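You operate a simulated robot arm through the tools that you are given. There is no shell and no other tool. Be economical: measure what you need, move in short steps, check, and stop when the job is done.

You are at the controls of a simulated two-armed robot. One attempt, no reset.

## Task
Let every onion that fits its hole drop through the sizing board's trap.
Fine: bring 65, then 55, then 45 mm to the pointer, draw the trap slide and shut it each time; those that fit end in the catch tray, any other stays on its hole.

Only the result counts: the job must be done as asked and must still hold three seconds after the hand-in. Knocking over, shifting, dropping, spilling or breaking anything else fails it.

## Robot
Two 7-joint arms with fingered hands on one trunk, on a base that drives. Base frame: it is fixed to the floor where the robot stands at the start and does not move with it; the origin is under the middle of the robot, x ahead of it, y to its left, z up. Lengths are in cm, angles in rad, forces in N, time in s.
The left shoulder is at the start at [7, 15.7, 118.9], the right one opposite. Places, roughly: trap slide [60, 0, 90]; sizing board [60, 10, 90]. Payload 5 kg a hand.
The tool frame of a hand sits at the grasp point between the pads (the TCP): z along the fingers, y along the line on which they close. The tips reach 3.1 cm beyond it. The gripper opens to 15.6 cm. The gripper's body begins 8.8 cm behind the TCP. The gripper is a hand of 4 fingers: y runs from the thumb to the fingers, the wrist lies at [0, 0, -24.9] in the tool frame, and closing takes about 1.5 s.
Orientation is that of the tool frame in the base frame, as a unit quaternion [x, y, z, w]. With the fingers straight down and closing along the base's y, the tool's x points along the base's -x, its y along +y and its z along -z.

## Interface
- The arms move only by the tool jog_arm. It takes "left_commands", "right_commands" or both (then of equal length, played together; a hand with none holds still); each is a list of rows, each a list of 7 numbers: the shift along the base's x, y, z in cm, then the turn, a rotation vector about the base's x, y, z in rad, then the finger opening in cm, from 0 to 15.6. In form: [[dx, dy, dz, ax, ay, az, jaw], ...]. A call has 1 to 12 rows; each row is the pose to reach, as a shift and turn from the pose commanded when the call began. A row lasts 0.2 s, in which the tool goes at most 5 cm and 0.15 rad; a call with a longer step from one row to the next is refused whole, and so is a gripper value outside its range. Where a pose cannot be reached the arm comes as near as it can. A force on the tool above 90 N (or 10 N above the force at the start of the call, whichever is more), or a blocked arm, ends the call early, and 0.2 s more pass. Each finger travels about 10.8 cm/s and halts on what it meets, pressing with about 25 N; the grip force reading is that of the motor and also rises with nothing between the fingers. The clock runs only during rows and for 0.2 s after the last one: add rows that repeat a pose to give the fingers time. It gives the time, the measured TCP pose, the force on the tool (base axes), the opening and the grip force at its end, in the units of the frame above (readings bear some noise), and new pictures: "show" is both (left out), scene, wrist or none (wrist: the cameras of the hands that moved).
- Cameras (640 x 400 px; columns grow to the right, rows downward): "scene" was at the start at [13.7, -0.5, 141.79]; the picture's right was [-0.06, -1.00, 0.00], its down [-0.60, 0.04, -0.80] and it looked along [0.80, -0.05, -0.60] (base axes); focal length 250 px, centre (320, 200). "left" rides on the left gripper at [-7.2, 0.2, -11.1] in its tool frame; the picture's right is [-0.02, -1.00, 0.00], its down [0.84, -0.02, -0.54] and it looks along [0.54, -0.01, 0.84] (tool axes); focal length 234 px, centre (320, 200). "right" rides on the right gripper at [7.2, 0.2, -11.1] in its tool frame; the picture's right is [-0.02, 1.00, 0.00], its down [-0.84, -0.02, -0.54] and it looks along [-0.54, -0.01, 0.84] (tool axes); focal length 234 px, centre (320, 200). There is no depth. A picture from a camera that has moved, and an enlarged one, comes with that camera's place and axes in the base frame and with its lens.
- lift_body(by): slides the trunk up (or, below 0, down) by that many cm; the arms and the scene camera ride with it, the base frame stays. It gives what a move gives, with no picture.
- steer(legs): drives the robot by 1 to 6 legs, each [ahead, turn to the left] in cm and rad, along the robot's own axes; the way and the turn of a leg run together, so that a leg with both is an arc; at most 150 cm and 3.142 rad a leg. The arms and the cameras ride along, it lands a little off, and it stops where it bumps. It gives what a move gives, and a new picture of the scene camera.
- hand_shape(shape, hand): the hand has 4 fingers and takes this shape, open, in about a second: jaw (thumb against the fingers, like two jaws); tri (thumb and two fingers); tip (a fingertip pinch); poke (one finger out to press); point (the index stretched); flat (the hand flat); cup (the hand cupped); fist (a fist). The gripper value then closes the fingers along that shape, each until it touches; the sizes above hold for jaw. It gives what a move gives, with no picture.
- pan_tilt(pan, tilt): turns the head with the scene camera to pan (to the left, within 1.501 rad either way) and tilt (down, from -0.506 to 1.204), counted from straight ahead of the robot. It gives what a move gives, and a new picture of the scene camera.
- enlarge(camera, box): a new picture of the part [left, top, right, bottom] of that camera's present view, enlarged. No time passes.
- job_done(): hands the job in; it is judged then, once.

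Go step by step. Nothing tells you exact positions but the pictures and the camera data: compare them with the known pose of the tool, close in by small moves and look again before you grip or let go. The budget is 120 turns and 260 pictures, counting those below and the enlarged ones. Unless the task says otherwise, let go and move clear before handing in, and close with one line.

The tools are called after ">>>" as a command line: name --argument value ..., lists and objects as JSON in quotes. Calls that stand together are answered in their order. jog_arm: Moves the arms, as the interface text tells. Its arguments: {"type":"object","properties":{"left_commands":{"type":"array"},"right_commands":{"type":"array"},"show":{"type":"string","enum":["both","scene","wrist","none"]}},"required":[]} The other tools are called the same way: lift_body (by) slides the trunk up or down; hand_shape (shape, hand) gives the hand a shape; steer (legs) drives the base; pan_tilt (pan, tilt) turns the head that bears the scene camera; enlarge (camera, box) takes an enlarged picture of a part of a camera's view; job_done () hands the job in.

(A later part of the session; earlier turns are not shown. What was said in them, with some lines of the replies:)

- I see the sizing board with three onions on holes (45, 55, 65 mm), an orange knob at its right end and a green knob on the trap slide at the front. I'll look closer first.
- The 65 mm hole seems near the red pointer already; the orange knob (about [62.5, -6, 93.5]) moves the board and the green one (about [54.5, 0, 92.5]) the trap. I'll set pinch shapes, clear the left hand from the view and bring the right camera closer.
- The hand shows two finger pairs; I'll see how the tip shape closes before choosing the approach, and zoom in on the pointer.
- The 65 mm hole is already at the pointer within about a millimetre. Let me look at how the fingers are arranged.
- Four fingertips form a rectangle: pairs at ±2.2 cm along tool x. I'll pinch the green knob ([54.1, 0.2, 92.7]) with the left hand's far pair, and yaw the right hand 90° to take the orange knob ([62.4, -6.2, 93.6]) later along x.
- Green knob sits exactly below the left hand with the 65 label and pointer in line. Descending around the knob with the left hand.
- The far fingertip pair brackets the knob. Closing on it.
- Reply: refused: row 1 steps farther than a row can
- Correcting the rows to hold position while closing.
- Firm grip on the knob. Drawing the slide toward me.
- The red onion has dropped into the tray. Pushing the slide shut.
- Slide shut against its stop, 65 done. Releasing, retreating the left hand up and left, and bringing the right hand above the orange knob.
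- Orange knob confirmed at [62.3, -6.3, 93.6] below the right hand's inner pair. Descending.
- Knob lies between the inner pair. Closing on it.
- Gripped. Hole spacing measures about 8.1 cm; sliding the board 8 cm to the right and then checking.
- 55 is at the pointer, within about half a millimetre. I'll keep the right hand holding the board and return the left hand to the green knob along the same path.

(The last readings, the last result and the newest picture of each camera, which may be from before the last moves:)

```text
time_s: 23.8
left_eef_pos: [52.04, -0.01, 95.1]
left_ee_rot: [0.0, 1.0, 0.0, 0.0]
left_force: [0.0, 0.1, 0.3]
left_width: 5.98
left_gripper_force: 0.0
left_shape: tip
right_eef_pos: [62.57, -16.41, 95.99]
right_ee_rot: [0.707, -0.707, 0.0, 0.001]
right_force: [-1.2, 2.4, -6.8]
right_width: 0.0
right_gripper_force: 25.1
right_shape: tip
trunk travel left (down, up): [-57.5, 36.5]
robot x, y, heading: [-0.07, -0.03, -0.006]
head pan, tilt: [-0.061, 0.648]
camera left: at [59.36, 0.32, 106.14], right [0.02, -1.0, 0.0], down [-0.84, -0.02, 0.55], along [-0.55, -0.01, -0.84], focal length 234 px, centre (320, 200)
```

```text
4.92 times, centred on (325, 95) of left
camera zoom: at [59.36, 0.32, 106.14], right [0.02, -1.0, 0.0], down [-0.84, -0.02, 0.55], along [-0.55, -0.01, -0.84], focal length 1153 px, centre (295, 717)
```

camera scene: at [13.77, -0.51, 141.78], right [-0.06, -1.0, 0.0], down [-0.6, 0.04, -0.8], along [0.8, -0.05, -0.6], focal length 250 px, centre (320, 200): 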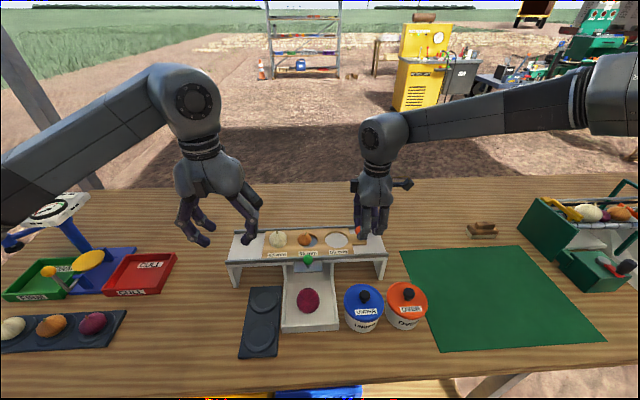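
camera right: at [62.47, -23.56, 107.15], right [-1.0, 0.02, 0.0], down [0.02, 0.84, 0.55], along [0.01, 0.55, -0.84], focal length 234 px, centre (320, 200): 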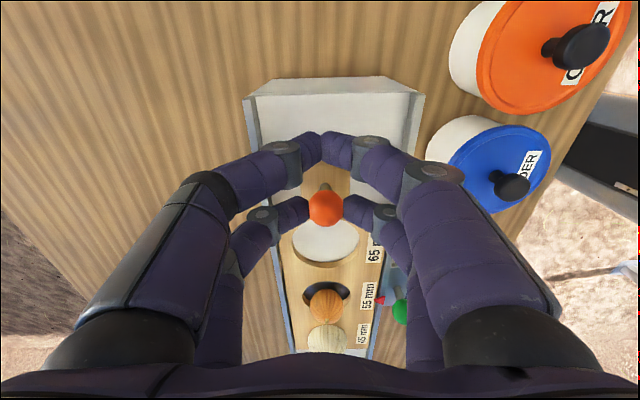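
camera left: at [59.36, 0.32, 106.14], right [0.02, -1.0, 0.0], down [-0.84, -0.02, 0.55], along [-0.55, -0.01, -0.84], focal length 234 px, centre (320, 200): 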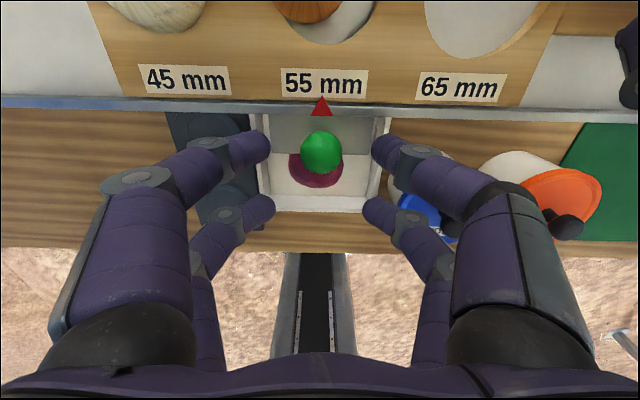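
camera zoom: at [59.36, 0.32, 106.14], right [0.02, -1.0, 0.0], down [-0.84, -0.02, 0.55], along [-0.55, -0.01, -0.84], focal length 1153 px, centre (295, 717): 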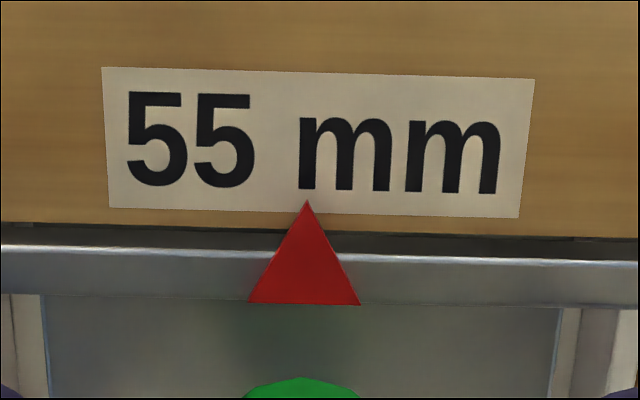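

Offset is about 1 mm; I nudge the board 0.8 mm back with the right hand while closing the left on the knob.

>>> jog_arm --left_commands '[[0, 0, 0, 0, 0, 0, 3], [0, 0, 0, 0, 0, 0, 1], [0, 0, 0, 0, 0, 0, 0], [0, 0, 0, 0, 0, 0, 0], [0, 0, 0, 0, 0, 0, 0]]' --right_commands '[[0, 0.04, 0, 0, 0, 0, 0], [0, 0.08, 0, 0, 0, 0, 0], [0, 0.08, 0, 0, 0, 0, 0], [0, 0.08, 0, 0, 0, 0, 0], [0, 0.08, 0, 0, 0, 0, 0]]' --show "none"

>>> enlarge --camera "left" --box '[240, 55, 400, 175]'

```text
time_s: 25.0
left_eef_pos: [52.1, 0.0, 95.06]
left_ee_rot: [0.0, 1.0, 0.0, -0.001]
left_force: [-0.3, 0.5, -1.8]
left_width: 0.87
left_gripper_force: 24.8
left_shape: tip
right_eef_pos: [62.62, -16.35, 95.96]
right_ee_rot: [0.707, -0.707, 0.0, 0.0]
right_force: [0.0, 0.3, -6.7]
right_width: 0.02
right_gripper_force: 24.6
right_shape: tip
trunk travel left (down, up): [-57.5, 36.5]
robot x, y, heading: [0.19, -0.03, 0.004]
head pan, tilt: [-0.061, 0.648]
```

```text
3.33 times, centred on (320, 115) of left
camera zoom: at [59.41, 0.28, 106.12], right [0.02, -1.0, 0.0], down [-0.84, -0.02, 0.55], along [-0.55, -0.01, -0.84], focal length 781 px, centre (320, 483)
```

zoom: 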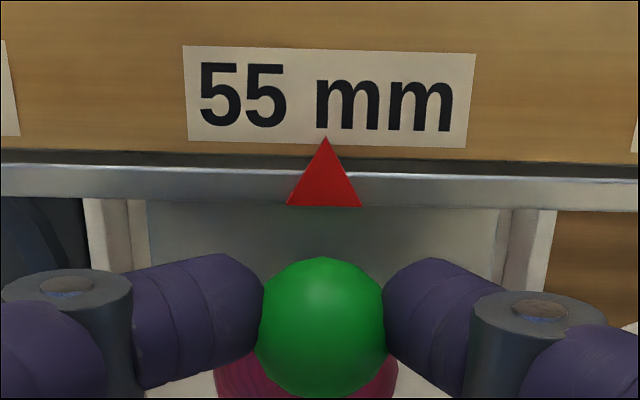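

Aligned. Drawing the trap.

>>> jog_arm --left_commands '[[-1, 0, 0, 0, 0, 0, 0], [-2, 0, 0, 0, 0, 0, 0], [-3, 0, 0, 0, 0, 0, 0], [-4, 0, 0, 0, 0, 0, 0], [-5, 0, 0, 0, 0, 0, 0], [-6, 0, 0, 0, 0, 0, 0], [-7, 0, 0, 0, 0, 0, 0], [-7, 0, 0, 0, 0, 0, 0], [-7, 0, 0, 0, 0, 0, 0]]' --show "scene"

>>> enlarge --camera "scene" --box '[230, 210, 400, 340]'

>>> enlarge --camera "right" --box '[230, 180, 430, 380]'

```text
time_s: 27.0
left_eef_pos: [44.96, -0.05, 94.88]
left_ee_rot: [0.0, 1.0, 0.0, 0.0]
left_force: [-0.2, -0.7, 4.2]
left_width: 0.9
left_gripper_force: 24.8
left_shape: tip
right_eef_pos: [62.48, -16.37, 96.01]
right_ee_rot: [0.708, -0.706, -0.001, 0.001]
right_force: [2.2, 2.4, -7.8]
right_width: 0.0
right_gripper_force: 24.9
right_shape: tip
trunk travel left (down, up): [-57.5, 36.5]
robot x, y, heading: [0.24, -0.12, 0.003]
head pan, tilt: [-0.061, 0.648]
camera scene: at [13.78, -0.51, 141.79], right [-0.06, -1.0, 0.0], down [-0.6, 0.04, -0.8], along [0.8, -0.05, -0.6], focal length 250 px, centre (320, 200)
```

scene: 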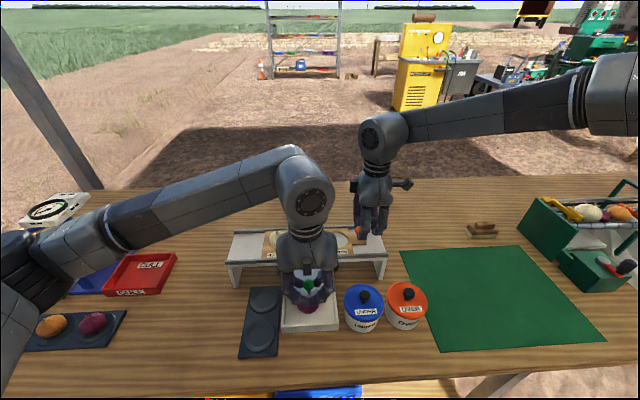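

```text
3.08 times, centred on (315, 275) of scene
camera zoom: at [13.78, -0.51, 141.79], right [-0.06, -1.0, 0.0], down [-0.6, 0.04, -0.8], along [0.8, -0.05, -0.6], focal length 770 px, centre (335, -31)
```

zoom: 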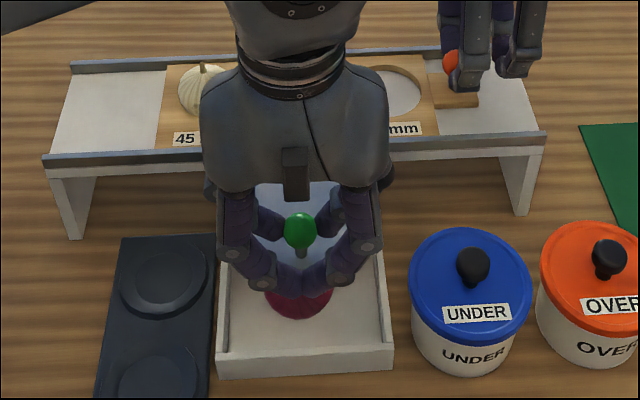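

```text
2.00 times, centred on (330, 280) of right
camera zoom: at [62.42, -23.48, 107.17], right [-1.0, 0.02, 0.0], down [0.02, 0.84, 0.54], along [0.01, 0.54, -0.84], focal length 468 px, centre (300, 40)
```

zoom: 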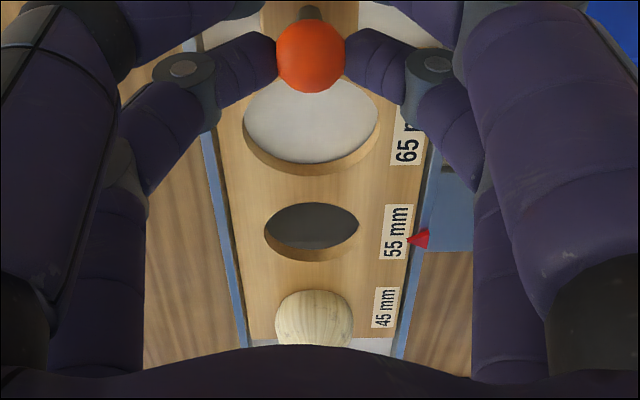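

The orange onion has gone through. Shutting the slide, then letting go with the left hand and backing off.

>>> jog_arm --left_commands '[[1, 0, 0, 0, 0, 0, 0], [2, 0, 0, 0, 0, 0, 0], [3, 0, 0, 0, 0, 0, 0], [4, 0, 0, 0, 0, 0, 0], [5, 0, 0, 0, 0, 0, 0], [6, 0, 0, 0, 0, 0, 0], [6.6, 0, 0, 0, 0, 0, 0], [7, 0, 0, 0, 0, 0, 0], [7.15, 0, 0, 0, 0, 0, 0], [7.15, 0, 0, 0, 0, 0, 0]]'

>>> enlarge --camera "scene" --box '[230, 210, 400, 340]'

```text
time_s: 29.2
left_eef_pos: [52.08, -0.13, 95.0]
left_ee_rot: [0.0, 1.0, 0.0, -0.001]
left_force: [-4.4, -0.2, -2.9]
left_width: 0.9
left_gripper_force: 24.8
left_shape: tip
right_eef_pos: [62.36, -16.37, 96.02]
right_ee_rot: [-0.707, 0.707, 0.0, -0.001]
right_force: [1.8, 1.2, -6.7]
right_width: 0.02
right_gripper_force: 24.9
right_shape: tip
trunk travel left (down, up): [-57.5, 36.5]
robot x, y, heading: [-0.08, -0.32, -0.005]
head pan, tilt: [-0.061, 0.648]
camera scene: at [13.77, -0.51, 141.78], right [-0.06, -1.0, 0.0], down [-0.6, 0.04, -0.8], along [0.8, -0.05, -0.6], focal length 250 px, centre (320, 200)
camera left: at [59.47, 0.26, 106.11], right [0.02, -1.0, 0.0], down [-0.84, -0.02, 0.55], along [-0.55, -0.01, -0.84], focal length 234 px, centre (320, 200)
```

scene: 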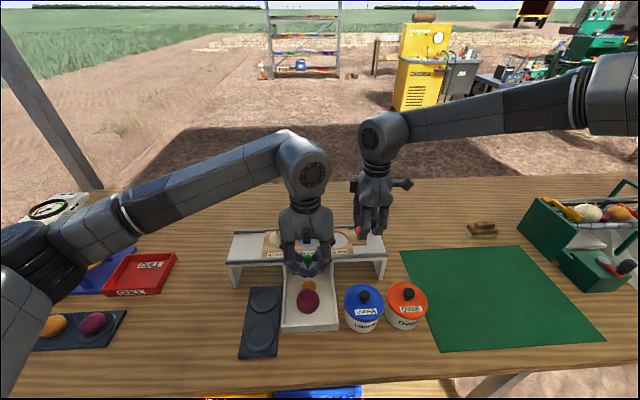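
left: 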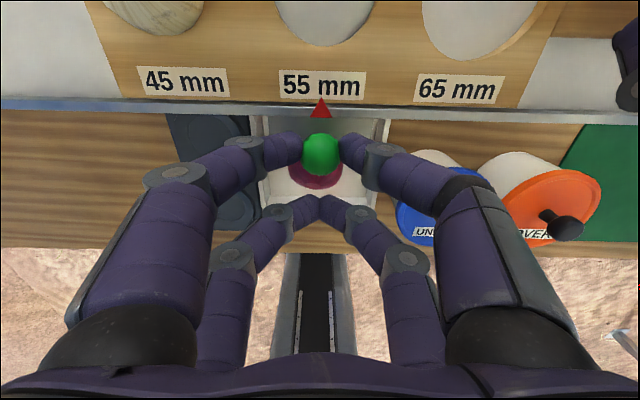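

```text
3.08 times, centred on (315, 275) of scene
camera zoom: at [13.77, -0.51, 141.78], right [-0.06, -1.0, 0.0], down [-0.6, 0.04, -0.8], along [0.8, -0.05, -0.6], focal length 770 px, centre (335, -31)
```

zoom: 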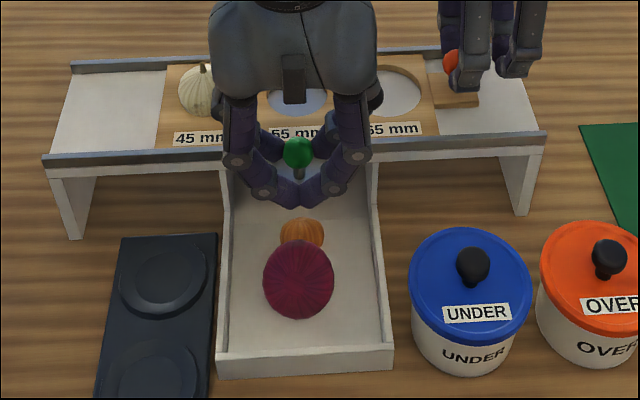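

Both in the tray. The left hand can stay on the green knob while the right hand slides the board another 8 cm.

>>> jog_arm --left_commands '[[-0.1, 0, 0, 0, 0, 0, 0], [-0.1, 0, 0, 0, 0, 0, 0], [-0.1, 0, 0, 0, 0, 0, 0], [-0.1, 0, 0, 0, 0, 0, 0], [-0.1, 0, 0, 0, 0, 0, 0], [-0.1, 0, 0, 0, 0, 0, 0], [-0.1, 0, 0, 0, 0, 0, 0], [-0.1, 0, 0, 0, 0, 0, 0], [-0.1, 0, 0, 0, 0, 0, 0], [-0.1, 0, 0, 0, 0, 0, 0], [-0.1, 0, 0, 0, 0, 0, 0], [-0.1, 0, 0, 0, 0, 0, 0]]' --right_commands '[[0, -0.8, 0, 0, 0, 0, 0], [0, -1.6, 0, 0, 0, 0, 0], [0, -2.4, 0, 0, 0, 0, 0], [0, -3.2, 0, 0, 0, 0, 0], [0, -4, 0, 0, 0, 0, 0], [0, -4.8, 0, 0, 0, 0, 0], [0, -5.6, 0, 0, 0, 0, 0], [0, -6.4, 0, 0, 0, 0, 0], [0, -7.2, 0, 0, 0, 0, 0], [0, -7.7, 0, 0, 0, 0, 0], [0, -7.97, 0, 0, 0, 0, 0], [0, -7.97, 0, 0, 0, 0, 0]]'

>>> enlarge --camera "left" --box '[240, 55, 400, 175]'

```text
time_s: 31.8
left_eef_pos: [52.13, -0.02, 94.94]
left_ee_rot: [-0.001, 1.0, 0.0, -0.001]
left_force: [0.2, 1.4, -1.3]
left_width: 0.89
left_gripper_force: 24.8
left_shape: tip
right_eef_pos: [62.49, -24.21, 95.98]
right_ee_rot: [-0.707, 0.707, 0.0, 0.0]
right_force: [0.2, -1.3, -6.4]
right_width: 0.01
right_gripper_force: 25.4
right_shape: tip
trunk travel left (down, up): [-57.5, 36.5]
robot x, y, heading: [-0.1, 0.02, -0.002]
head pan, tilt: [-0.061, 0.648]
camera scene: at [13.79, -0.51, 141.78], right [-0.06, -1.0, 0.0], down [-0.6, 0.04, -0.8], along [0.8, -0.05, -0.6], focal length 250 px, centre (320, 200)
camera right: at [62.44, -31.42, 107.16], right [-1.0, 0.02, 0.0], down [0.02, 0.84, 0.54], along [0.01, 0.54, -0.84], focal length 234 px, centre (320, 200)
camera left: at [59.43, 0.25, 106.12], right [0.02, -1.0, 0.0], down [-0.84, -0.02, 0.55], along [-0.55, -0.01, -0.84], focal length 234 px, centre (320, 200)
```

scene: 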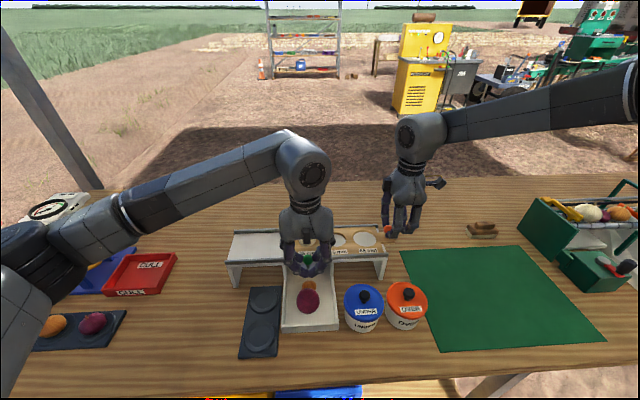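
right: 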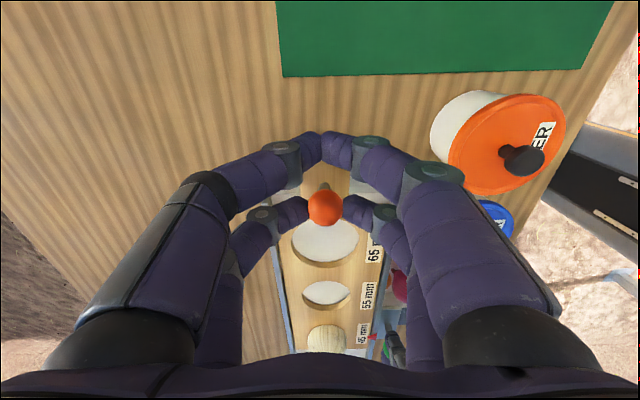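
left: 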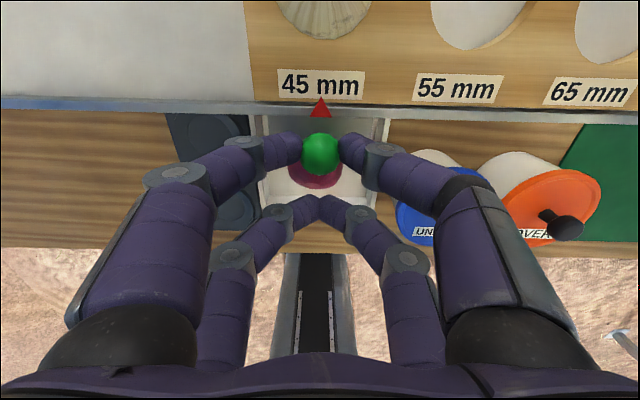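

```text
3.33 times, centred on (320, 115) of left
camera zoom: at [59.43, 0.25, 106.12], right [0.02, -1.0, 0.0], down [-0.84, -0.02, 0.55], along [-0.55, -0.01, -0.84], focal length 781 px, centre (320, 483)
```

zoom: 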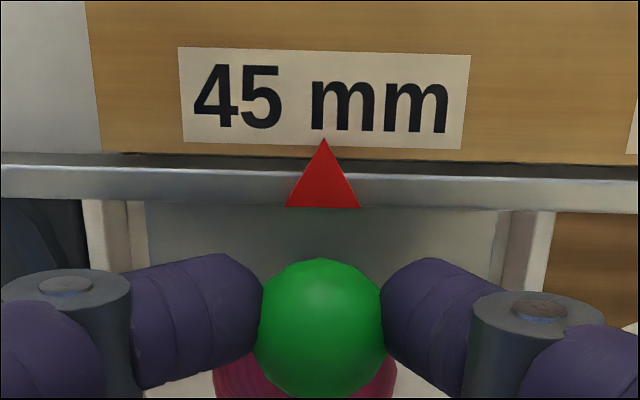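

45 is on the pointer. Drawing the trap a third time.

>>> jog_arm --left_commands '[[-1, 0, 0, 0, 0, 0, 0], [-2, 0, 0, 0, 0, 0, 0], [-3, 0, 0, 0, 0, 0, 0], [-4, 0, 0, 0, 0, 0, 0], [-5, 0, 0, 0, 0, 0, 0], [-6, 0, 0, 0, 0, 0, 0], [-7, 0, 0, 0, 0, 0, 0], [-7, 0, 0, 0, 0, 0, 0], [-7, 0, 0, 0, 0, 0, 0], [-7, 0, 0, 0, 0, 0, 0]]' --show "scene"

>>> enlarge --camera "scene" --box '[230, 210, 400, 340]'

>>> enlarge --camera "right" --box '[230, 180, 430, 380]'

```text
time_s: 34.0
left_eef_pos: [45.1, -0.07, 94.97]
left_ee_rot: [0.0, 1.0, -0.001, 0.0]
left_force: [0.1, 1.7, -3.0]
left_width: 0.87
left_gripper_force: 25.1
left_shape: tip
right_eef_pos: [62.48, -24.27, 95.99]
right_ee_rot: [0.707, -0.707, 0.0, 0.001]
right_force: [-1.2, -0.9, -6.9]
right_width: 0.0
right_gripper_force: 25.1
right_shape: tip
trunk travel left (down, up): [-57.5, 36.5]
robot x, y, heading: [-0.44, -0.25, 0.001]
head pan, tilt: [-0.061, 0.648]
camera scene: at [13.78, -0.52, 141.78], right [-0.06, -1.0, 0.0], down [-0.6, 0.04, -0.8], along [0.8, -0.05, -0.6], focal length 250 px, centre (320, 200)
```

scene: 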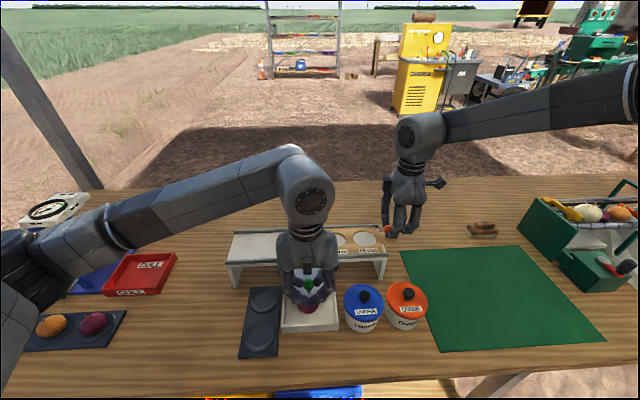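

```text
3.08 times, centred on (315, 275) of scene
camera zoom: at [13.78, -0.52, 141.78], right [-0.06, -1.0, 0.0], down [-0.6, 0.04, -0.8], along [0.8, -0.05, -0.6], focal length 770 px, centre (335, -31)
```

zoom: 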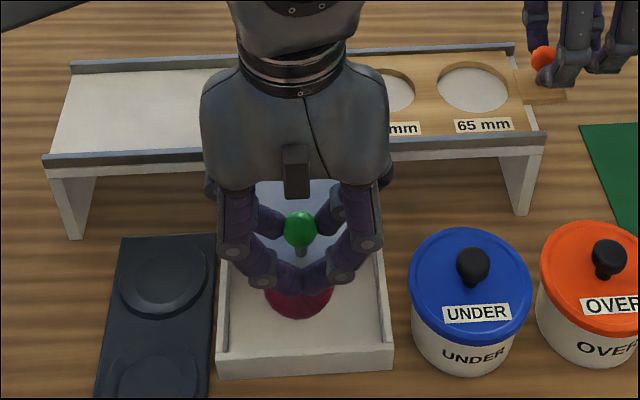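

```text
2.00 times, centred on (330, 280) of right
camera zoom: at [62.44, -31.42, 107.17], right [-1.0, 0.02, 0.0], down [0.02, 0.84, 0.54], along [0.01, 0.54, -0.84], focal length 468 px, centre (300, 40)
```

zoom: 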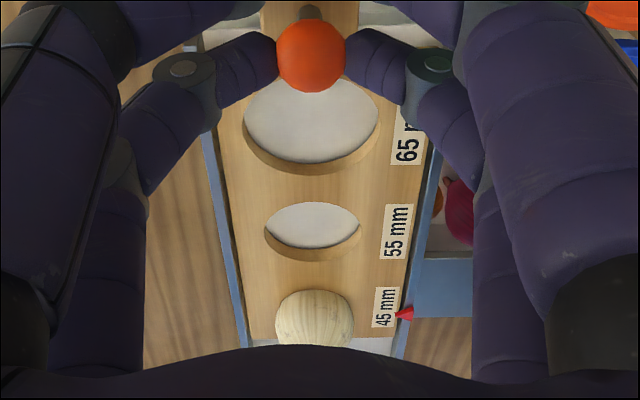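

The white onion stays on its hole, as it's oversize. Shutting the slide and then releasing it.

>>> jog_arm --left_commands '[[1, 0, 0, 0, 0, 0, 0], [2, 0, 0, 0, 0, 0, 0], [3, 0, 0, 0, 0, 0, 0], [4, 0, 0, 0, 0, 0, 0], [5, 0, 0, 0, 0, 0, 0], [6, 0, 0, 0, 0, 0, 0], [6.6, 0, 0, 0, 0, 0, 0], [7, 0, 0, 0, 0, 0, 0], [7.1, 0, 0, 0, 0, 0, 0], [7.1, 0, 0, 0, 0, 0, 0]]' --show "none"

>>> jog_arm --left_commands '[[0, 0, 0, 0, 0, 0, 3], [0, 0, 0, 0, 0, 0, 6], [0, 0, 0, 0, 0, 0, 6], [0, 0, 3, 0, 0, 0, 6], [0, 0, 7, 0, 0, 0, 6], [0, 2, 11, 0, 0, 0, 6], [0, 6, 12, 0, 0, 0, 6], [0, 10, 12, 0, 0, 0, 6], [0, 14, 12, 0, 0, 0, 6], [0, 17, 12, 0, 0, 0, 6], [0, 17, 12, 0, 0, 0, 6]]' --right_commands '[[0, 0, 0, 0, 0, 0, 0], [0, 0, 0, 0, 0, 0, 2], [0, 0, 0, 0, 0, 0, 5], [0, 0, 0, 0, 0, 0, 6], [0, 0, 0, 0, 0, 0, 6], [0, 0, 3, 0, 0, 0, 6], [0, 0, 7, 0, 0, 0, 6], [0, 0, 11, 0, 0, 0, 6], [0, -3, 13, 0, 0, 0, 6], [0, -5, 13, 0, 0, 0, 6], [0, -5, 13, 0, 0, 0, 6]]'

>>> enlarge --camera "scene" --box '[230, 210, 400, 340]'

>>> enlarge --camera "left" --box '[300, 0, 640, 200]'

```text
time_s: 36.2
left_eef_pos: [52.19, -0.13, 94.97]
left_ee_rot: [-0.001, 1.0, 0.0, -0.001]
left_force: [-3.9, 1.0, -0.4]
left_width: 0.86
left_gripper_force: 25.0
left_shape: tip
right_eef_pos: [62.52, -24.27, 96.0]
right_ee_rot: [0.707, -0.707, 0.001, 0.0]
right_force: [0.0, -0.7, -8.1]
right_width: 0.0
right_gripper_force: 24.5
right_shape: tip
trunk travel left (down, up): [-57.5, 36.5]
robot x, y, heading: [0.33, 0.18, -0.001]
head pan, tilt: [-0.061, 0.648]
```

```text
time_s: 38.6
left_eef_pos: [52.21, 16.89, 106.98]
left_ee_rot: [0.0, 1.0, 0.001, 0.0]
left_force: [0.4, 0.4, 0.2]
left_width: 5.97
left_gripper_force: 0.0
left_shape: tip
right_eef_pos: [62.44, -29.41, 109.09]
right_ee_rot: [-0.707, 0.708, 0.001, 0.0]
right_force: [-0.5, 0.0, -0.9]
right_width: 5.98
right_gripper_force: 0.1
right_shape: tip
trunk travel left (down, up): [-57.5, 36.5]
robot x, y, heading: [-0.27, 0.43, 0.0]
head pan, tilt: [-0.061, 0.648]
camera scene: at [13.74, -0.52, 141.79], right [-0.06, -1.0, 0.0], down [-0.6, 0.04, -0.8], along [0.8, -0.05, -0.6], focal length 250 px, centre (320, 200)
camera right: at [62.44, -36.56, 120.22], right [-1.0, 0.02, 0.0], down [0.02, 0.84, 0.54], along [0.01, 0.54, -0.84], focal length 234 px, centre (320, 200)
camera left: at [59.49, 17.23, 118.05], right [0.02, -1.0, 0.0], down [-0.84, -0.02, 0.55], along [-0.54, -0.01, -0.84], focal length 234 px, centre (320, 200)
```

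scene: 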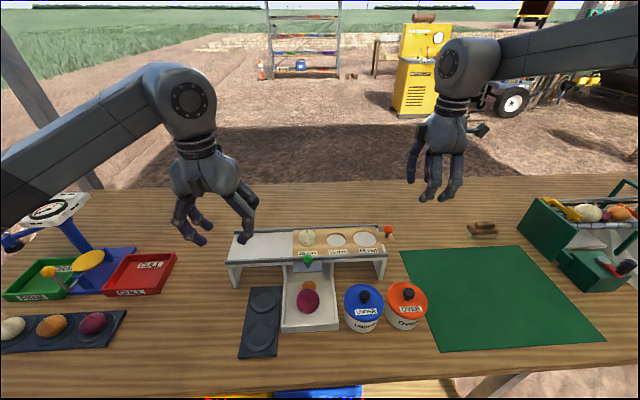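
right: 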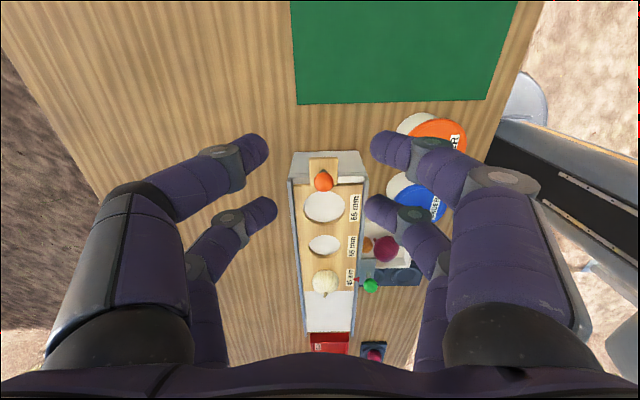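
left: 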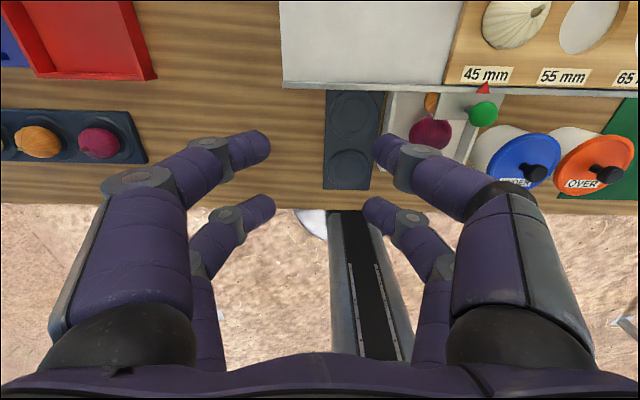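

```text
3.08 times, centred on (315, 275) of scene
camera zoom: at [13.74, -0.52, 141.79], right [-0.06, -1.0, 0.0], down [-0.6, 0.04, -0.8], along [0.8, -0.05, -0.6], focal length 770 px, centre (335, -31)
```

zoom: 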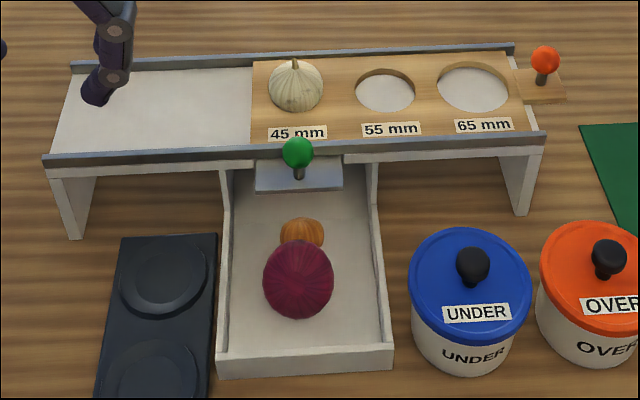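

```text
1.88 times, centred on (470, 100) of left
camera zoom: at [59.49, 17.23, 118.05], right [0.02, -1.0, 0.0], down [-0.84, -0.02, 0.55], along [-0.54, -0.01, -0.84], focal length 441 px, centre (38, 388)
```

zoom: 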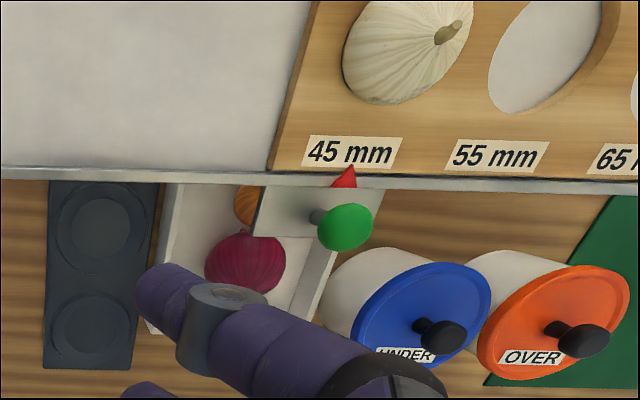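

The red and orange onions are in the catch tray, the white one is on the 45 mm hole, the slide is shut and both hands are clear. Handing in.

>>> job_done

```text
The job is handed in.
```

The sizing job is handed in. The 65 mm (red) and 55 mm (orange) onions dropped into the catch tray. The white onion didn't fit and stayed on its 45 mm hole, and the trap slide is shut.
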